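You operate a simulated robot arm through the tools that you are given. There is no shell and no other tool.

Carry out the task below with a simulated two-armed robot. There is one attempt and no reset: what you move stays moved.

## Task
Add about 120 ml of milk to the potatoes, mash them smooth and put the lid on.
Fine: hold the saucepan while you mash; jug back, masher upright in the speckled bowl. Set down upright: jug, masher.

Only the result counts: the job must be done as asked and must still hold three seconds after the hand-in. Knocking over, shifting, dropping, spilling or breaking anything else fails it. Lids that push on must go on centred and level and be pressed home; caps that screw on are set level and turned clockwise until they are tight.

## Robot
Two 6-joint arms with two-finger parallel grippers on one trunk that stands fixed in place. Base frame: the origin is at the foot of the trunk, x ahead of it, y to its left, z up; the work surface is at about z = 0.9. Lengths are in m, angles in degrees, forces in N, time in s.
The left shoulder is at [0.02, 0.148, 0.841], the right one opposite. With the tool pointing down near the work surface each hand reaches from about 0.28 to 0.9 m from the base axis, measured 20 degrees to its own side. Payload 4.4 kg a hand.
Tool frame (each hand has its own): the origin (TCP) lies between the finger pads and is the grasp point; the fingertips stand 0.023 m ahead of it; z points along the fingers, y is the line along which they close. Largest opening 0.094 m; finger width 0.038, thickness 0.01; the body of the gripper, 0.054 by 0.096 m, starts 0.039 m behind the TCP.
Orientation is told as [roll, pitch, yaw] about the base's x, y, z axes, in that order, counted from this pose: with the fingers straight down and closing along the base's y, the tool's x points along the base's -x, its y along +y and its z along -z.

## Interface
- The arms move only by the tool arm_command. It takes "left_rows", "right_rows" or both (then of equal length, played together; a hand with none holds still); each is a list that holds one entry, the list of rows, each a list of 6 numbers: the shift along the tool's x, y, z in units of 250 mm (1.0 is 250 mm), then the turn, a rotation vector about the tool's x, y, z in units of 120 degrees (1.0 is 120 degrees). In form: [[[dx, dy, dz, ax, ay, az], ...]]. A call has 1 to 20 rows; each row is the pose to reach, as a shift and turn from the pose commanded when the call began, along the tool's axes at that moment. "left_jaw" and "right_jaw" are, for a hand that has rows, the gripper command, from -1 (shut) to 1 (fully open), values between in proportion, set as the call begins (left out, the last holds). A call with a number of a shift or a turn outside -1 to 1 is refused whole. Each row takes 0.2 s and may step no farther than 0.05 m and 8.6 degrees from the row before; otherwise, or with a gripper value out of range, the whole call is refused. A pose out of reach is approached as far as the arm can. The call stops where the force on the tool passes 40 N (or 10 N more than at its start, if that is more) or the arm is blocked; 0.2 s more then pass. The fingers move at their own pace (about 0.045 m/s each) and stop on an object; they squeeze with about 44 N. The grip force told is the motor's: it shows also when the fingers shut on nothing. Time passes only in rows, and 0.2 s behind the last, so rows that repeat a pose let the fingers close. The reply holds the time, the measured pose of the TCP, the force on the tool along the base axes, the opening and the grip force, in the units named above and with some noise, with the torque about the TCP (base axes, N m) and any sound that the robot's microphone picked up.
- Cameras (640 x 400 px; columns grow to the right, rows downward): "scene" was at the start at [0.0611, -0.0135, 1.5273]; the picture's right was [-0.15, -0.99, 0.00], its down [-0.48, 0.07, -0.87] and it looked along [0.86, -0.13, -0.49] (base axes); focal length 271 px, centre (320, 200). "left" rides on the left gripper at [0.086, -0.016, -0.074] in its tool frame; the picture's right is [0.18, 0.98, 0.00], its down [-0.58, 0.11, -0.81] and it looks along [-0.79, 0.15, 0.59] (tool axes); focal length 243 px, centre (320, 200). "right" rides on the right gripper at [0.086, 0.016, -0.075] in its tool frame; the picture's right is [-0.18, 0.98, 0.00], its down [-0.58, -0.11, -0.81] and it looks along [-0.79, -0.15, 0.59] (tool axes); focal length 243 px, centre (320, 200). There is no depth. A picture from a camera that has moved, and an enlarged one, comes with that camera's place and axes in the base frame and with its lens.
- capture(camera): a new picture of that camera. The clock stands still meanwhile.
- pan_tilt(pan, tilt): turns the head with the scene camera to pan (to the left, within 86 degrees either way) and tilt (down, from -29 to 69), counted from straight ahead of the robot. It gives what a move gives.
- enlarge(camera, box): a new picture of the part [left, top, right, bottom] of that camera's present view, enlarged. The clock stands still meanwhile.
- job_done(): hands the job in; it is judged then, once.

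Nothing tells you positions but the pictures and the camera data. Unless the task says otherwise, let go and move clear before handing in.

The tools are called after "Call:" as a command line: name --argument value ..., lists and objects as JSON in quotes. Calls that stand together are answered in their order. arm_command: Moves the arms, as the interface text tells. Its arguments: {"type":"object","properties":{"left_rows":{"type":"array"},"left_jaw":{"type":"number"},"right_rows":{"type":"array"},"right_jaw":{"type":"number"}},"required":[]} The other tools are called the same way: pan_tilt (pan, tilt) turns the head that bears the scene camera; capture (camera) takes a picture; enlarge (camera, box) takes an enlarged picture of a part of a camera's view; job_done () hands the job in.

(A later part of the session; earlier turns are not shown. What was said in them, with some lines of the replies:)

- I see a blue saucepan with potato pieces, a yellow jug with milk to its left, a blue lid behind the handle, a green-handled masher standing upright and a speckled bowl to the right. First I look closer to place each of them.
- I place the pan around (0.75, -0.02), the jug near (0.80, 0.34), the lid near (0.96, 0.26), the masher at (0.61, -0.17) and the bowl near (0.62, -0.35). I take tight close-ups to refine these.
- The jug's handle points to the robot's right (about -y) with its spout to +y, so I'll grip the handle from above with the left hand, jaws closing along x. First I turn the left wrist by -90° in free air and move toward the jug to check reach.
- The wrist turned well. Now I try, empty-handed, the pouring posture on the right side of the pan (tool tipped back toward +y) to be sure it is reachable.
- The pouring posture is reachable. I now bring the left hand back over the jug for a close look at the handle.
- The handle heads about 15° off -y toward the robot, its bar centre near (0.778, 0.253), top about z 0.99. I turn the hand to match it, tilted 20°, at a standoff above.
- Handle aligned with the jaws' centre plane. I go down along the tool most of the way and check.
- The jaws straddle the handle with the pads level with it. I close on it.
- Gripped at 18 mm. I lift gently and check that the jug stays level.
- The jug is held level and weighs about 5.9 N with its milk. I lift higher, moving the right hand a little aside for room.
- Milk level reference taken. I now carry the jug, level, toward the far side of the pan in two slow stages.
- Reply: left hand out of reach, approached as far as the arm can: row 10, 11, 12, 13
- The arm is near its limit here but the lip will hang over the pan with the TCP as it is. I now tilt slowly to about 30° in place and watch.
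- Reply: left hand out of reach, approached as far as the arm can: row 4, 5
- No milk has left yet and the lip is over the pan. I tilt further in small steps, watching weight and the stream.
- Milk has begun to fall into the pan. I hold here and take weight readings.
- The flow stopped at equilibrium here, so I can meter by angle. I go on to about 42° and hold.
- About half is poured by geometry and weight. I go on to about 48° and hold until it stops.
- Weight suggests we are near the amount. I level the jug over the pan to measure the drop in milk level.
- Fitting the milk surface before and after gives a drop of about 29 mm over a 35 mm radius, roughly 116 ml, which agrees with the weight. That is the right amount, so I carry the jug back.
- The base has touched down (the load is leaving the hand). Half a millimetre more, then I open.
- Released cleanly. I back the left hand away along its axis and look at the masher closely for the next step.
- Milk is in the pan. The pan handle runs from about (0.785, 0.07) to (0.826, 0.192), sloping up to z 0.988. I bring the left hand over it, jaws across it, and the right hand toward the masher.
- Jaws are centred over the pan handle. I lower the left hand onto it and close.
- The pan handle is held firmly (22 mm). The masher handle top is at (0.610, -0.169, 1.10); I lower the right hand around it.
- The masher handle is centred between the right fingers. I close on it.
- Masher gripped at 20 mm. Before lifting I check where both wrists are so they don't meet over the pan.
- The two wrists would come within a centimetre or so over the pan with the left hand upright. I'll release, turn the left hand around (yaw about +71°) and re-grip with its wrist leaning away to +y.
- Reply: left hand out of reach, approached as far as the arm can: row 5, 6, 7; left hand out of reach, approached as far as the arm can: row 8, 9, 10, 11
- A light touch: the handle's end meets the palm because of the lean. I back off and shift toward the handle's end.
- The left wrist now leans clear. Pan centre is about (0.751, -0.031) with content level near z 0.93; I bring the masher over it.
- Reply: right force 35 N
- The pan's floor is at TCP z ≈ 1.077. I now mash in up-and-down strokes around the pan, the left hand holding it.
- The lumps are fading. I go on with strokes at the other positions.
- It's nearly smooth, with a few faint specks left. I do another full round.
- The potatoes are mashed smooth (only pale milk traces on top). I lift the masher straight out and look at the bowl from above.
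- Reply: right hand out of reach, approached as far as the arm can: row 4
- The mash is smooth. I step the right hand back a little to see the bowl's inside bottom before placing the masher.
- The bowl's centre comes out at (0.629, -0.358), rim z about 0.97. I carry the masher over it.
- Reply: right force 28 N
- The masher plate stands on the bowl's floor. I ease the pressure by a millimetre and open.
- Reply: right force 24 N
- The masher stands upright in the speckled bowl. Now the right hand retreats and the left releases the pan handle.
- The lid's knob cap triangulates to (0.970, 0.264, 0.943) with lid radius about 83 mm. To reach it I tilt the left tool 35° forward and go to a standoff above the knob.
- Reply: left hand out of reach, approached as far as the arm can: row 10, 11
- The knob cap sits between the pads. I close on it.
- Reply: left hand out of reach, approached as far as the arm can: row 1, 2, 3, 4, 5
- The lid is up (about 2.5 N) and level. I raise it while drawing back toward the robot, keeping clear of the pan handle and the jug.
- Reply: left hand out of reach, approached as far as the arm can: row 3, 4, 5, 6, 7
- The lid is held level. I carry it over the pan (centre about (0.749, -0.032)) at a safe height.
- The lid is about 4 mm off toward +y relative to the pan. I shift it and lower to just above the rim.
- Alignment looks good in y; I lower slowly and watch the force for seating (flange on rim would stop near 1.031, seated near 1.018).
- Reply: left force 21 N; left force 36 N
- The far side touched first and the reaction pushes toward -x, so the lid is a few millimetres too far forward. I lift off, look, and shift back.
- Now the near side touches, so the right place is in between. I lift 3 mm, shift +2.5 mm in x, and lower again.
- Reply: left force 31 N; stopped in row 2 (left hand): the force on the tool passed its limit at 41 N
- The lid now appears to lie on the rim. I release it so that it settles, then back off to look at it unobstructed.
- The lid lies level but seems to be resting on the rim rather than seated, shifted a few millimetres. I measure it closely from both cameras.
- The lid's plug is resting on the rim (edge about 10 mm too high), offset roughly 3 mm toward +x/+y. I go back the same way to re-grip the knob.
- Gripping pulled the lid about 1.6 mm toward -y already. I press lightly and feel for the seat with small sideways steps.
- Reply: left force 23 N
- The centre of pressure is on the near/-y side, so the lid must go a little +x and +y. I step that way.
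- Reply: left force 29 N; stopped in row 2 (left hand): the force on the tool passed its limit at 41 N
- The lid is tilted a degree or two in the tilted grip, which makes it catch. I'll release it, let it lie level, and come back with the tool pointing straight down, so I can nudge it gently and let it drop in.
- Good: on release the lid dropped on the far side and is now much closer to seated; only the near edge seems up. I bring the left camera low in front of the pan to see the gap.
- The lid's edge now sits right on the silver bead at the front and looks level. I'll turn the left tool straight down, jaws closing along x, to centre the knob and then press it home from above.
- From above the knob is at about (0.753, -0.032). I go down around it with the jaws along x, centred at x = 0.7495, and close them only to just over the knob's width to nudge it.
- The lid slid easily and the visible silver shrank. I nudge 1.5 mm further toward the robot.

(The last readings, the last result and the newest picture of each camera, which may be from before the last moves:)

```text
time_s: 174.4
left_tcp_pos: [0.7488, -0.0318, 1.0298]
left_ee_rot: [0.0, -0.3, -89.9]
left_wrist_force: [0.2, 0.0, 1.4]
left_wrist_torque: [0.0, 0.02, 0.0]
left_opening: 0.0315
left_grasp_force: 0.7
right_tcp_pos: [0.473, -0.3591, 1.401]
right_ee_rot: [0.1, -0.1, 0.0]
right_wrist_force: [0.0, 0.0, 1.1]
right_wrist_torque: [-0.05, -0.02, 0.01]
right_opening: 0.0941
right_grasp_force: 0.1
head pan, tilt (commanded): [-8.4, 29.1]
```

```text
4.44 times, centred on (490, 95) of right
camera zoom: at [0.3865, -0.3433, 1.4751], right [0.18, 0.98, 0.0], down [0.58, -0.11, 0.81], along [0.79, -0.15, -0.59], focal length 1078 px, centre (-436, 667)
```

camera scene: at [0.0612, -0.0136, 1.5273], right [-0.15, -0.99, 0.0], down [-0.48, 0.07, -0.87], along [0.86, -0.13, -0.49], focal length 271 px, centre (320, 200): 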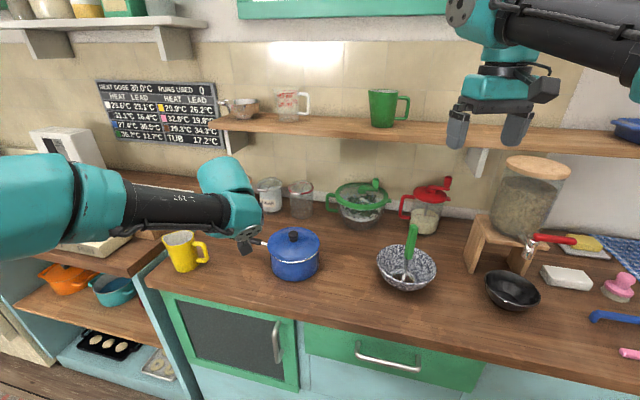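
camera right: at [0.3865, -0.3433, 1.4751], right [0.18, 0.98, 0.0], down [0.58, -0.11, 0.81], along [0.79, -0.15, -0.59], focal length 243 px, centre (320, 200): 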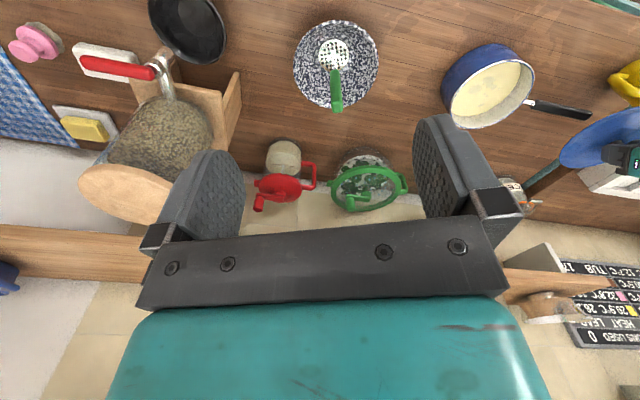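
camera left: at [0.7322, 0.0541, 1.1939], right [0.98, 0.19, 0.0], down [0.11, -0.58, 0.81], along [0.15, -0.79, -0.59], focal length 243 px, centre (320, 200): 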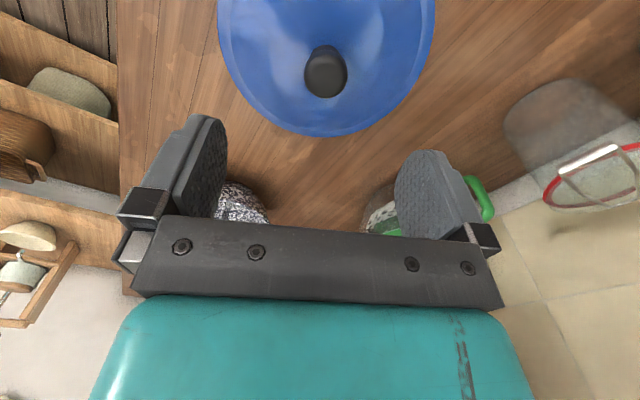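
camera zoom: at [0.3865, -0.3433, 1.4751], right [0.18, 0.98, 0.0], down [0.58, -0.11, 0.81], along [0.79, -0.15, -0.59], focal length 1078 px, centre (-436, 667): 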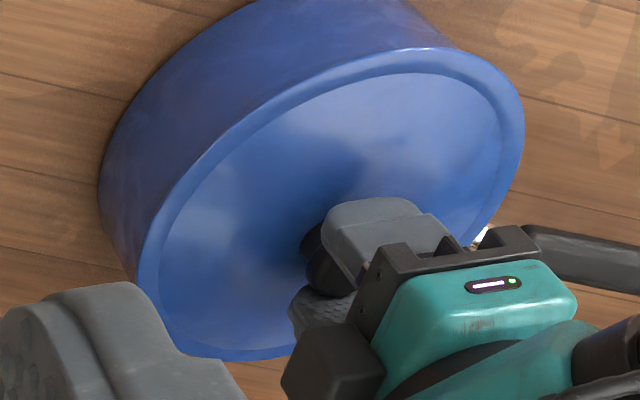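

The silver bead is now hidden all round at the front: the lid is centred. I open, rise, close the fingers and press down on the knob from above.

Call:
arm_command --left_rows '[[[0, 0, 0, 0, 0, 0], [0, 0, 0, 0, 0, 0], [0, 0, 0, 0, 0, 0], [0, 0, 0, 0, 0, 0], [0, 0, -0.08, 0, 0, 0], [0, 0, -0.18, 0, 0, 0], [0, 0, -0.26, 0, 0, 0], [0, 0, -0.26, 0, 0, 0]]]' --left_jaw 0.5

Call:
arm_command --left_rows '[[[0, 0, 0, 0, 0, 0], [0, 0, 0, 0, 0, 0], [0, 0, 0, 0, 0, 0], [0, 0, 0, 0, 0, 0], [0, 0, 0, 0, 0, 0], [0, 0, 0, 0, 0, 0]]]' --left_jaw -1

Call:
capture --camera "left"

Call:
enlarge --camera "scene" --box '[265, 215, 325, 265]'

```text
time_s: 176.2
left_tcp_pos: [0.7505, -0.0312, 1.0939]
left_ee_rot: [0.1, -0.1, -89.9]
left_wrist_force: [-0.1, -0.4, 0.5]
left_wrist_torque: [0.02, -0.02, -0.01]
left_opening: 0.0705
left_grasp_force: 0.0
right_tcp_pos: [0.4738, -0.3595, 1.4002]
right_ee_rot: [0.1, 0.0, 0.0]
right_wrist_force: [0.1, 0.2, -1.1]
right_wrist_torque: [0.03, 0.02, -0.01]
right_opening: 0.0941
right_grasp_force: 0.0
head pan, tilt (commanded): [-8.4, 29.1]
```

```text
time_s: 177.6
left_tcp_pos: [0.7494, -0.0311, 1.0942]
left_ee_rot: [0.0, -0.2, -89.9]
left_wrist_force: [-0.3, -0.1, -0.2]
left_wrist_torque: [-0.01, 0.0, 0.0]
left_opening: 0.0
left_grasp_force: 42.2
right_tcp_pos: [0.4731, -0.3599, 1.4006]
right_ee_rot: [0.0, 0.0, 0.0]
right_wrist_force: [-0.6, 0.0, 0.0]
right_wrist_torque: [0.0, 0.01, 0.0]
right_opening: 0.0943
right_grasp_force: 0.1
head pan, tilt (commanded): [-8.4, 29.1]
```

```text
taken
camera left: at [0.7337, 0.0544, 1.1683], right [0.98, 0.19, 0.0], down [0.11, -0.58, 0.81], along [0.15, -0.79, -0.59], focal length 243 px, centre (320, 200)
```

left: 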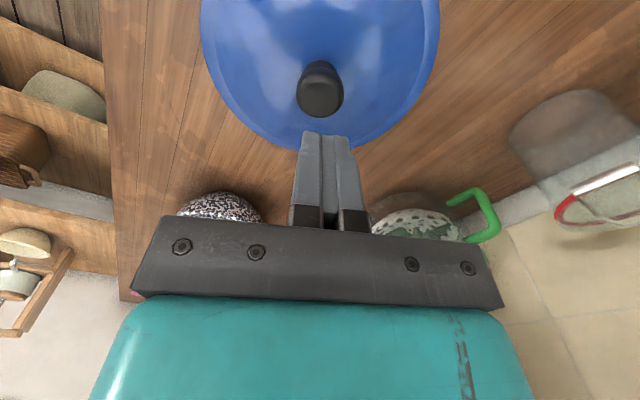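

```text
8.00 times, centred on (295, 240) of scene
camera zoom: at [0.0611, -0.0135, 1.5273], right [-0.15, -0.99, 0.0], down [-0.48, 0.07, -0.87], along [0.86, -0.13, -0.49], focal length 2169 px, centre (520, -120)
```

zoom: 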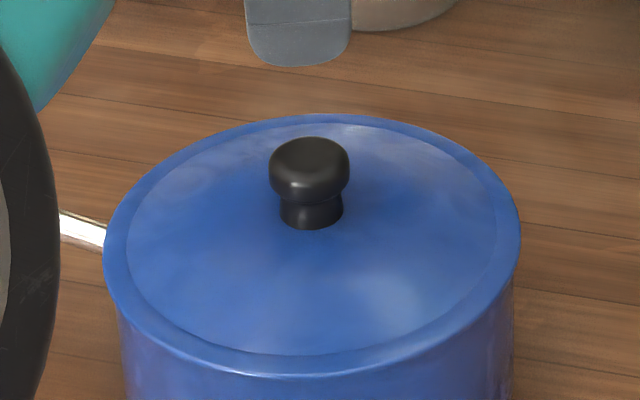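

Call:
arm_command --left_rows '[[[0, 0, 0.05, 0, 0, 0], [0, 0, 0.1, 0, 0, 0], [0, 0, 0.14, 0, 0, 0], [0, 0, 0.14, 0, 0, 0]]]'

Call:
arm_command --left_rows '[[[0, 0, 0.008, 0, 0, 0], [0, 0, 0.016, 0, 0, 0], [0, 0, 0.016, 0, 0, 0]]]'

Call:
arm_command --left_rows '[[[0, 0, 0.008, 0, 0, 0], [0, 0, 0.016, 0, 0, 0], [0, 0, 0.016, 0, 0, 0]]]'

```text
time_s: 178.6
left_tcp_pos: [0.7471, -0.0306, 1.0588]
left_ee_rot: [0.0, -0.2, -89.9]
left_wrist_force: [-0.1, 0.2, -0.2]
left_wrist_torque: [0.01, -0.02, -0.01]
left_opening: 0.0002
left_grasp_force: 42.5
right_tcp_pos: [0.4736, -0.3583, 1.4003]
right_ee_rot: [0.0, -0.1, 0.0]
right_wrist_force: [0.6, 0.7, -0.2]
right_wrist_torque: [-0.01, -0.02, 0.01]
right_opening: 0.0941
right_grasp_force: 0.1
head pan, tilt (commanded): [-8.4, 29.1]
```

```text
time_s: 179.4
left_tcp_pos: [0.7468, -0.0312, 1.0565]
left_ee_rot: [0.1, -0.2, -89.9]
left_wrist_force: [0.5, 0.0, -0.6]
left_wrist_torque: [0.0, 0.0, 0.02]
left_opening: 0.0
left_grasp_force: 42.8
right_tcp_pos: [0.4732, -0.3588, 1.4004]
right_ee_rot: [-0.1, 0.0, 0.1]
right_wrist_force: [-0.4, 0.2, -0.9]
right_wrist_torque: [-0.02, 0.04, 0.01]
right_opening: 0.0941
right_grasp_force: 0.0
head pan, tilt (commanded): [-8.4, 29.1]
```

```text
time_s: 180.2
left_tcp_pos: [0.7476, -0.0312, 1.0521]
left_ee_rot: [0.0, -0.2, -89.9]
left_wrist_force: [0.6, -0.2, 0.4]
left_wrist_torque: [0.0, 0.02, 0.01]
left_opening: 0.0003
left_grasp_force: 42.0
right_tcp_pos: [0.4724, -0.3591, 1.4002]
right_ee_rot: [0.0, 0.0, 0.0]
right_wrist_force: [0.2, -0.1, 0.3]
right_wrist_torque: [0.0, 0.02, 0.0]
right_opening: 0.0941
right_grasp_force: 0.1
head pan, tilt (commanded): [-8.4, 29.1]
```

Call:
arm_command --left_rows '[[[0, 0, 0.007, 0, 0, 0], [0, 0, 0.007, 0, 0, 0]]]'

Call:
arm_command --left_rows '[[[0, 0, 0.007, 0, 0, 0], [0, 0, 0.007, 0, 0, 0]]]'

Call:
arm_command --left_rows '[[[0, 0, 0.007, 0, 0, 0], [0, 0, 0.007, 0, 0, 0]]]'

```text
time_s: 180.8
left_tcp_pos: [0.748, -0.0316, 1.0497]
left_ee_rot: [-0.1, -0.1, -89.9]
left_wrist_force: [-0.6, 0.2, 0.6]
left_wrist_torque: [0.01, -0.04, 0.0]
left_opening: 0.0001
left_grasp_force: 42.4
right_tcp_pos: [0.4727, -0.3574, 1.4014]
right_ee_rot: [0.1, 0.0, 0.0]
right_wrist_force: [0.2, 0.6, -0.7]
right_wrist_torque: [0.01, -0.01, -0.02]
right_opening: 0.0941
right_grasp_force: 0.1
head pan, tilt (commanded): [-8.4, 29.1]
```

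```text
time_s: 181.4
left_tcp_pos: [0.7496, -0.0327, 1.0476]
left_ee_rot: [0.0, -0.3, -89.9]
left_wrist_force: [-0.1, -0.5, 0.7]
left_wrist_torque: [0.01, 0.0, -0.01]
left_opening: 0.0
left_grasp_force: 42.0
right_tcp_pos: [0.4732, -0.359, 1.4004]
right_ee_rot: [0.0, 0.0, 0.1]
right_wrist_force: [0.3, 0.9, 0.5]
right_wrist_torque: [0.02, -0.01, -0.01]
right_opening: 0.0941
right_grasp_force: 0.2
head pan, tilt (commanded): [-8.4, 29.1]
```

```text
time_s: 182.0
left_tcp_pos: [0.7496, -0.0323, 1.0467]
left_ee_rot: [0.2, -0.1, -89.9]
left_wrist_force: [0.1, -0.8, 11.9]
left_wrist_torque: [0.17, 0.0, -0.04]
left_opening: 0.0001
left_grasp_force: 42.6
right_tcp_pos: [0.4725, -0.3589, 1.3999]
right_ee_rot: [-0.1, -0.1, 0.0]
right_wrist_force: [0.1, -0.3, 0.7]
right_wrist_torque: [0.0, 0.01, 0.03]
right_opening: 0.0942
right_grasp_force: 0.1
head pan, tilt (commanded): [-8.4, 29.1]
```

The knob top is at z ≈ 1.024, just what a seated lid should give. I press on to about 30 N.

Call:
arm_command --left_rows '[[[0, 0, 0.004, 0, 0, 0], [0, 0, 0.008, 0, 0, 0], [0, 0, 0.008, 0, 0, 0]]]'

Call:
enlarge --camera "scene" --box '[265, 225, 325, 265]'

```text
time_s: 183.0
left_tcp_pos: [0.7487, -0.0316, 1.0466]
left_ee_rot: [0.2, -0.3, -89.9]
left_wrist_force: [0.4, 0.0, 2.8]
left_wrist_torque: [0.03, 0.01, 0.01]
left_opening: 0.0
left_grasp_force: 42.0
right_tcp_pos: [0.4739, -0.3578, 1.3994]
right_ee_rot: [0.0, 0.0, 0.0]
right_wrist_force: [0.8, -0.2, 0.2]
right_wrist_torque: [0.02, -0.09, -0.03]
right_opening: 0.094
right_grasp_force: 0.1
head pan, tilt (commanded): [-8.4, 29.1]
stopped in row 3 (left hand): the force on the tool passed its limit at 41 N (the readings are from after the stop); the commanded pose is now the measured one
```

```text
10.00 times, centred on (295, 245) of scene
camera zoom: at [0.061, -0.0135, 1.5273], right [-0.15, -0.99, 0.0], down [-0.48, 0.07, -0.87], along [0.86, -0.13, -0.49], focal length 2712 px, centre (570, -250)
```

zoom: 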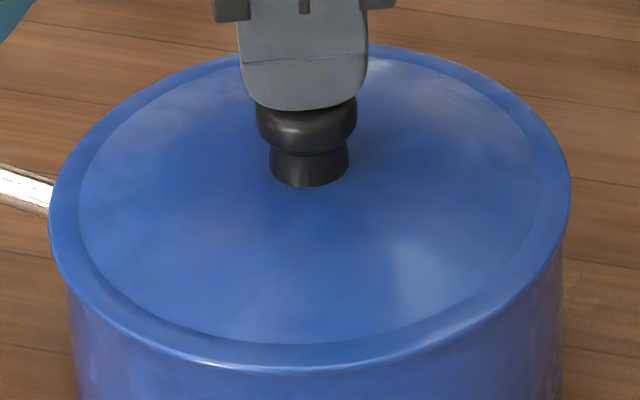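

Pressed with 41 N without giving any further: the lid is home. I raise the left hand clear and check everything.

Call:
arm_command --left_rows '[[[0, 0, -0.05, 0, 0, 0], [0, 0, -0.15, 0, 0, 0], [0, 0, -0.28, 0, 0, 0], [0.05, -0.1, -0.42, 0, 0, 0], [0.12, -0.25, -0.55, 0, 0, 0], [0.22, -0.42, -0.66, 0, 0, 0], [0.34, -0.58, -0.74, 0, 0, 0], [0.46, -0.74, -0.8, 0, 0, 0], [0.56, -0.88, -0.85, 0, 0, 0], [0.56, -0.88, -0.85, 0, 0, 0]]]' --left_jaw 1

Call:
capture --camera "scene"

Call:
enlarge --camera "scene" --box '[240, 200, 360, 300]'

Call:
enlarge --camera "scene" --box '[360, 200, 480, 300]'

Call:
capture --camera "right"

```text
refused: row 5 steps farther than a row can; nothing moved
```

```text
taken
camera scene: at [0.061, -0.0135, 1.5273], right [-0.15, -0.99, 0.0], down [-0.48, 0.07, -0.87], along [0.86, -0.13, -0.49], focal length 271 px, centre (320, 200)
```

scene: 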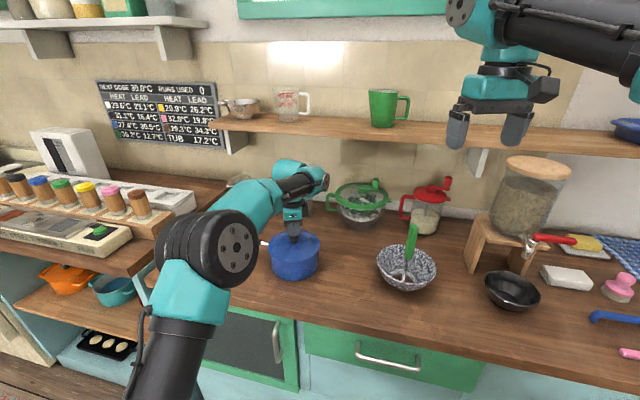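

```text
4.00 times, centred on (300, 250) of scene
camera zoom: at [0.061, -0.0135, 1.5273], right [-0.15, -0.99, 0.0], down [-0.48, 0.07, -0.87], along [0.86, -0.13, -0.49], focal length 1085 px, centre (400, 0)
```

zoom: 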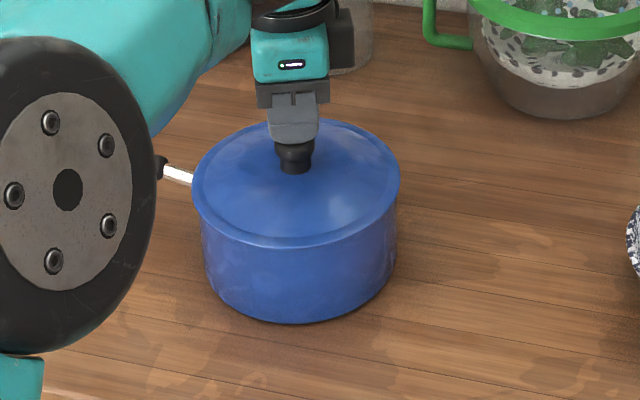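

```text
4.00 times, centred on (420, 250) of scene
camera zoom: at [0.061, -0.0135, 1.5273], right [-0.15, -0.99, 0.0], down [-0.48, 0.07, -0.87], along [0.86, -0.13, -0.49], focal length 1085 px, centre (-80, 0)
```

zoom: 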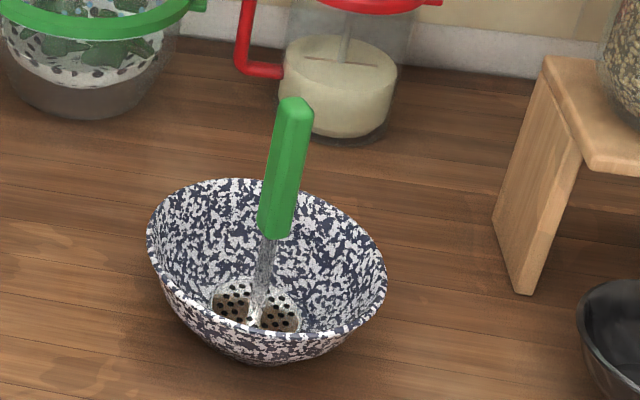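

```text
taken
camera right: at [0.3866, -0.3431, 1.475], right [0.18, 0.98, 0.0], down [0.58, -0.11, 0.81], along [0.79, -0.15, -0.59], focal length 243 px, centre (320, 200)
```

right: 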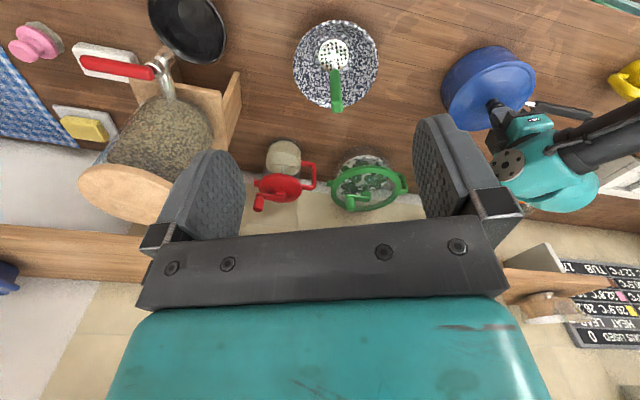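

Call:
arm_command --left_rows '[[[0, 0, -0.05, 0, 0, 0], [0, 0, -0.15, 0, 0, 0], [0, 0, -0.28, 0, 0, 0], [0.03, -0.06, -0.4, 0, 0, 0], [0.08, -0.16, -0.5, 0, 0, 0], [0.15, -0.28, -0.58, 0, 0, 0], [0.23, -0.4, -0.64, 0, 0, 0], [0.32, -0.52, -0.7, 0, 0, 0], [0.41, -0.64, -0.75, 0, 0, 0], [0.5, -0.76, -0.8, 0, 0, 0], [0.56, -0.86, -0.82, 0, 0, 0], [0.56, -0.86, -0.82, 0, 0, 0]]]'

Call:
capture --camera "scene"

Call:
enlarge --camera "scene" --box '[250, 210, 350, 290]'

Call:
enlarge --camera "scene" --box '[140, 200, 280, 300]'

Call:
capture --camera "right"

```text
time_s: 185.6
left_tcp_pos: [0.5337, 0.1079, 1.2498]
left_ee_rot: [0.2, -0.3, -89.9]
left_wrist_force: [-0.4, -0.1, -0.4]
left_wrist_torque: [0.0, 0.0, 0.02]
left_opening: 0.0
left_grasp_force: 42.6
right_tcp_pos: [0.4733, -0.359, 1.4005]
right_ee_rot: [0.1, 0.0, 0.1]
right_wrist_force: [0.8, -1.2, -0.3]
right_wrist_torque: [0.04, 0.02, -0.02]
right_opening: 0.0943
right_grasp_force: 0.0
head pan, tilt (commanded): [-8.4, 29.1]
```

```text
taken
camera scene: at [0.0612, -0.0135, 1.5273], right [-0.15, -0.99, 0.0], down [-0.48, 0.07, -0.87], along [0.86, -0.13, -0.49], focal length 271 px, centre (320, 200)
```

scene: 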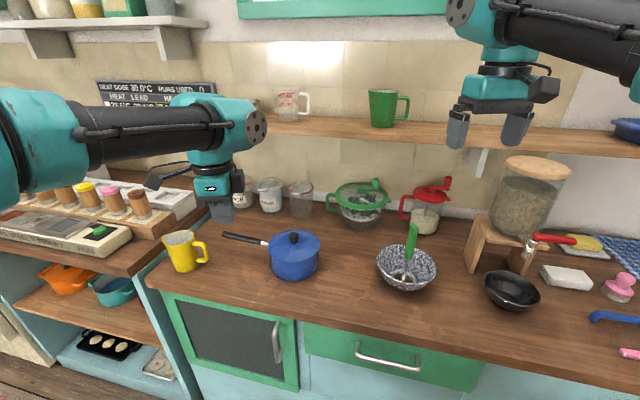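

```text
5.00 times, centred on (300, 250) of scene
camera zoom: at [0.0612, -0.0135, 1.5273], right [-0.15, -0.99, 0.0], down [-0.48, 0.07, -0.87], along [0.86, -0.13, -0.49], focal length 1356 px, centre (420, -50)
```

zoom: 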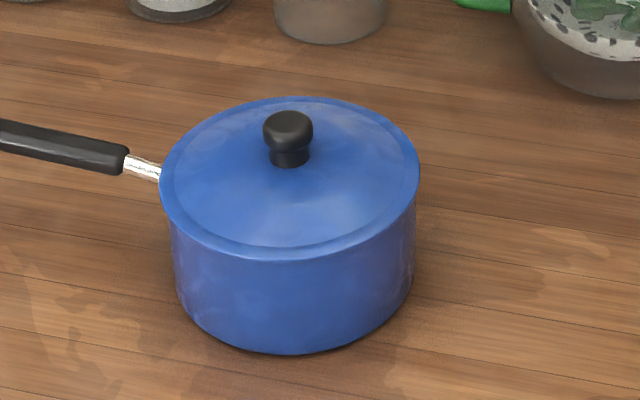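

```text
4.00 times, centred on (210, 250) of scene
camera zoom: at [0.0612, -0.0135, 1.5273], right [-0.15, -0.99, 0.0], down [-0.48, 0.07, -0.87], along [0.86, -0.13, -0.49], focal length 1085 px, centre (760, 0)
```

zoom: 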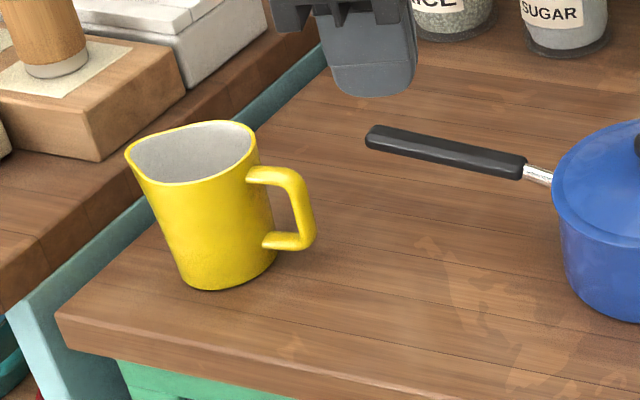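

```text
taken
camera right: at [0.3866, -0.3434, 1.475], right [0.18, 0.98, 0.0], down [0.58, -0.11, 0.81], along [0.79, -0.15, -0.59], focal length 243 px, centre (320, 200)
```

right: 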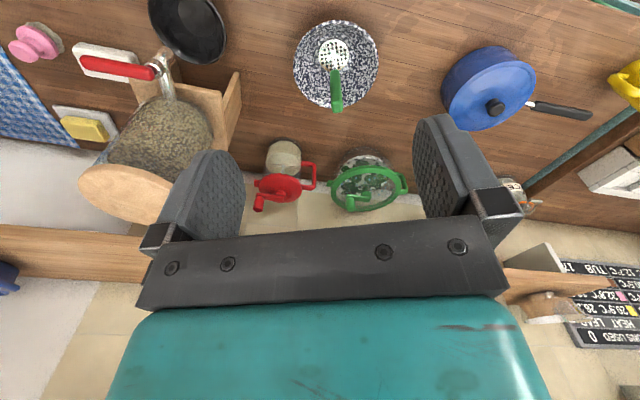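

The lid sits level and seated on the pan. The jug is back in its place, the masher stands upright in the speckled bowl, and nothing else has moved. Both hands are clear, so I hand the job in.

Call:
job_done

```text
The job is handed in.
```

The job is handed in: the milk is in, the potatoes are mashed and the lid is on. The hand-in gave no verdict, so what follows is from my own checks.

- **Milk:** I poured about 116 ml, judged by the drop in the jug's milk level. The wrist force readings roughly agreed, but they are noisy, so the amount could be off by 15–20 ml.
- **Mashing:** I mashed about 16 strokes across the whole pan with the left hand holding the handle. The surface looked smooth; a few darker patches stayed where the milk had landed.
- **Lid:** It caught on the rim at first and took a few tries. It is now level, centred to within about 2 mm, and did not give when pressed with 41 N.
- **Jug and masher:** The jug is back upright where it stood, and the masher stands upright in the speckled bowl.

In the last pictures nothing was knocked over or spilled, and both hands were clear. The pan may have slid a millimetre or two while I was seating the lid.
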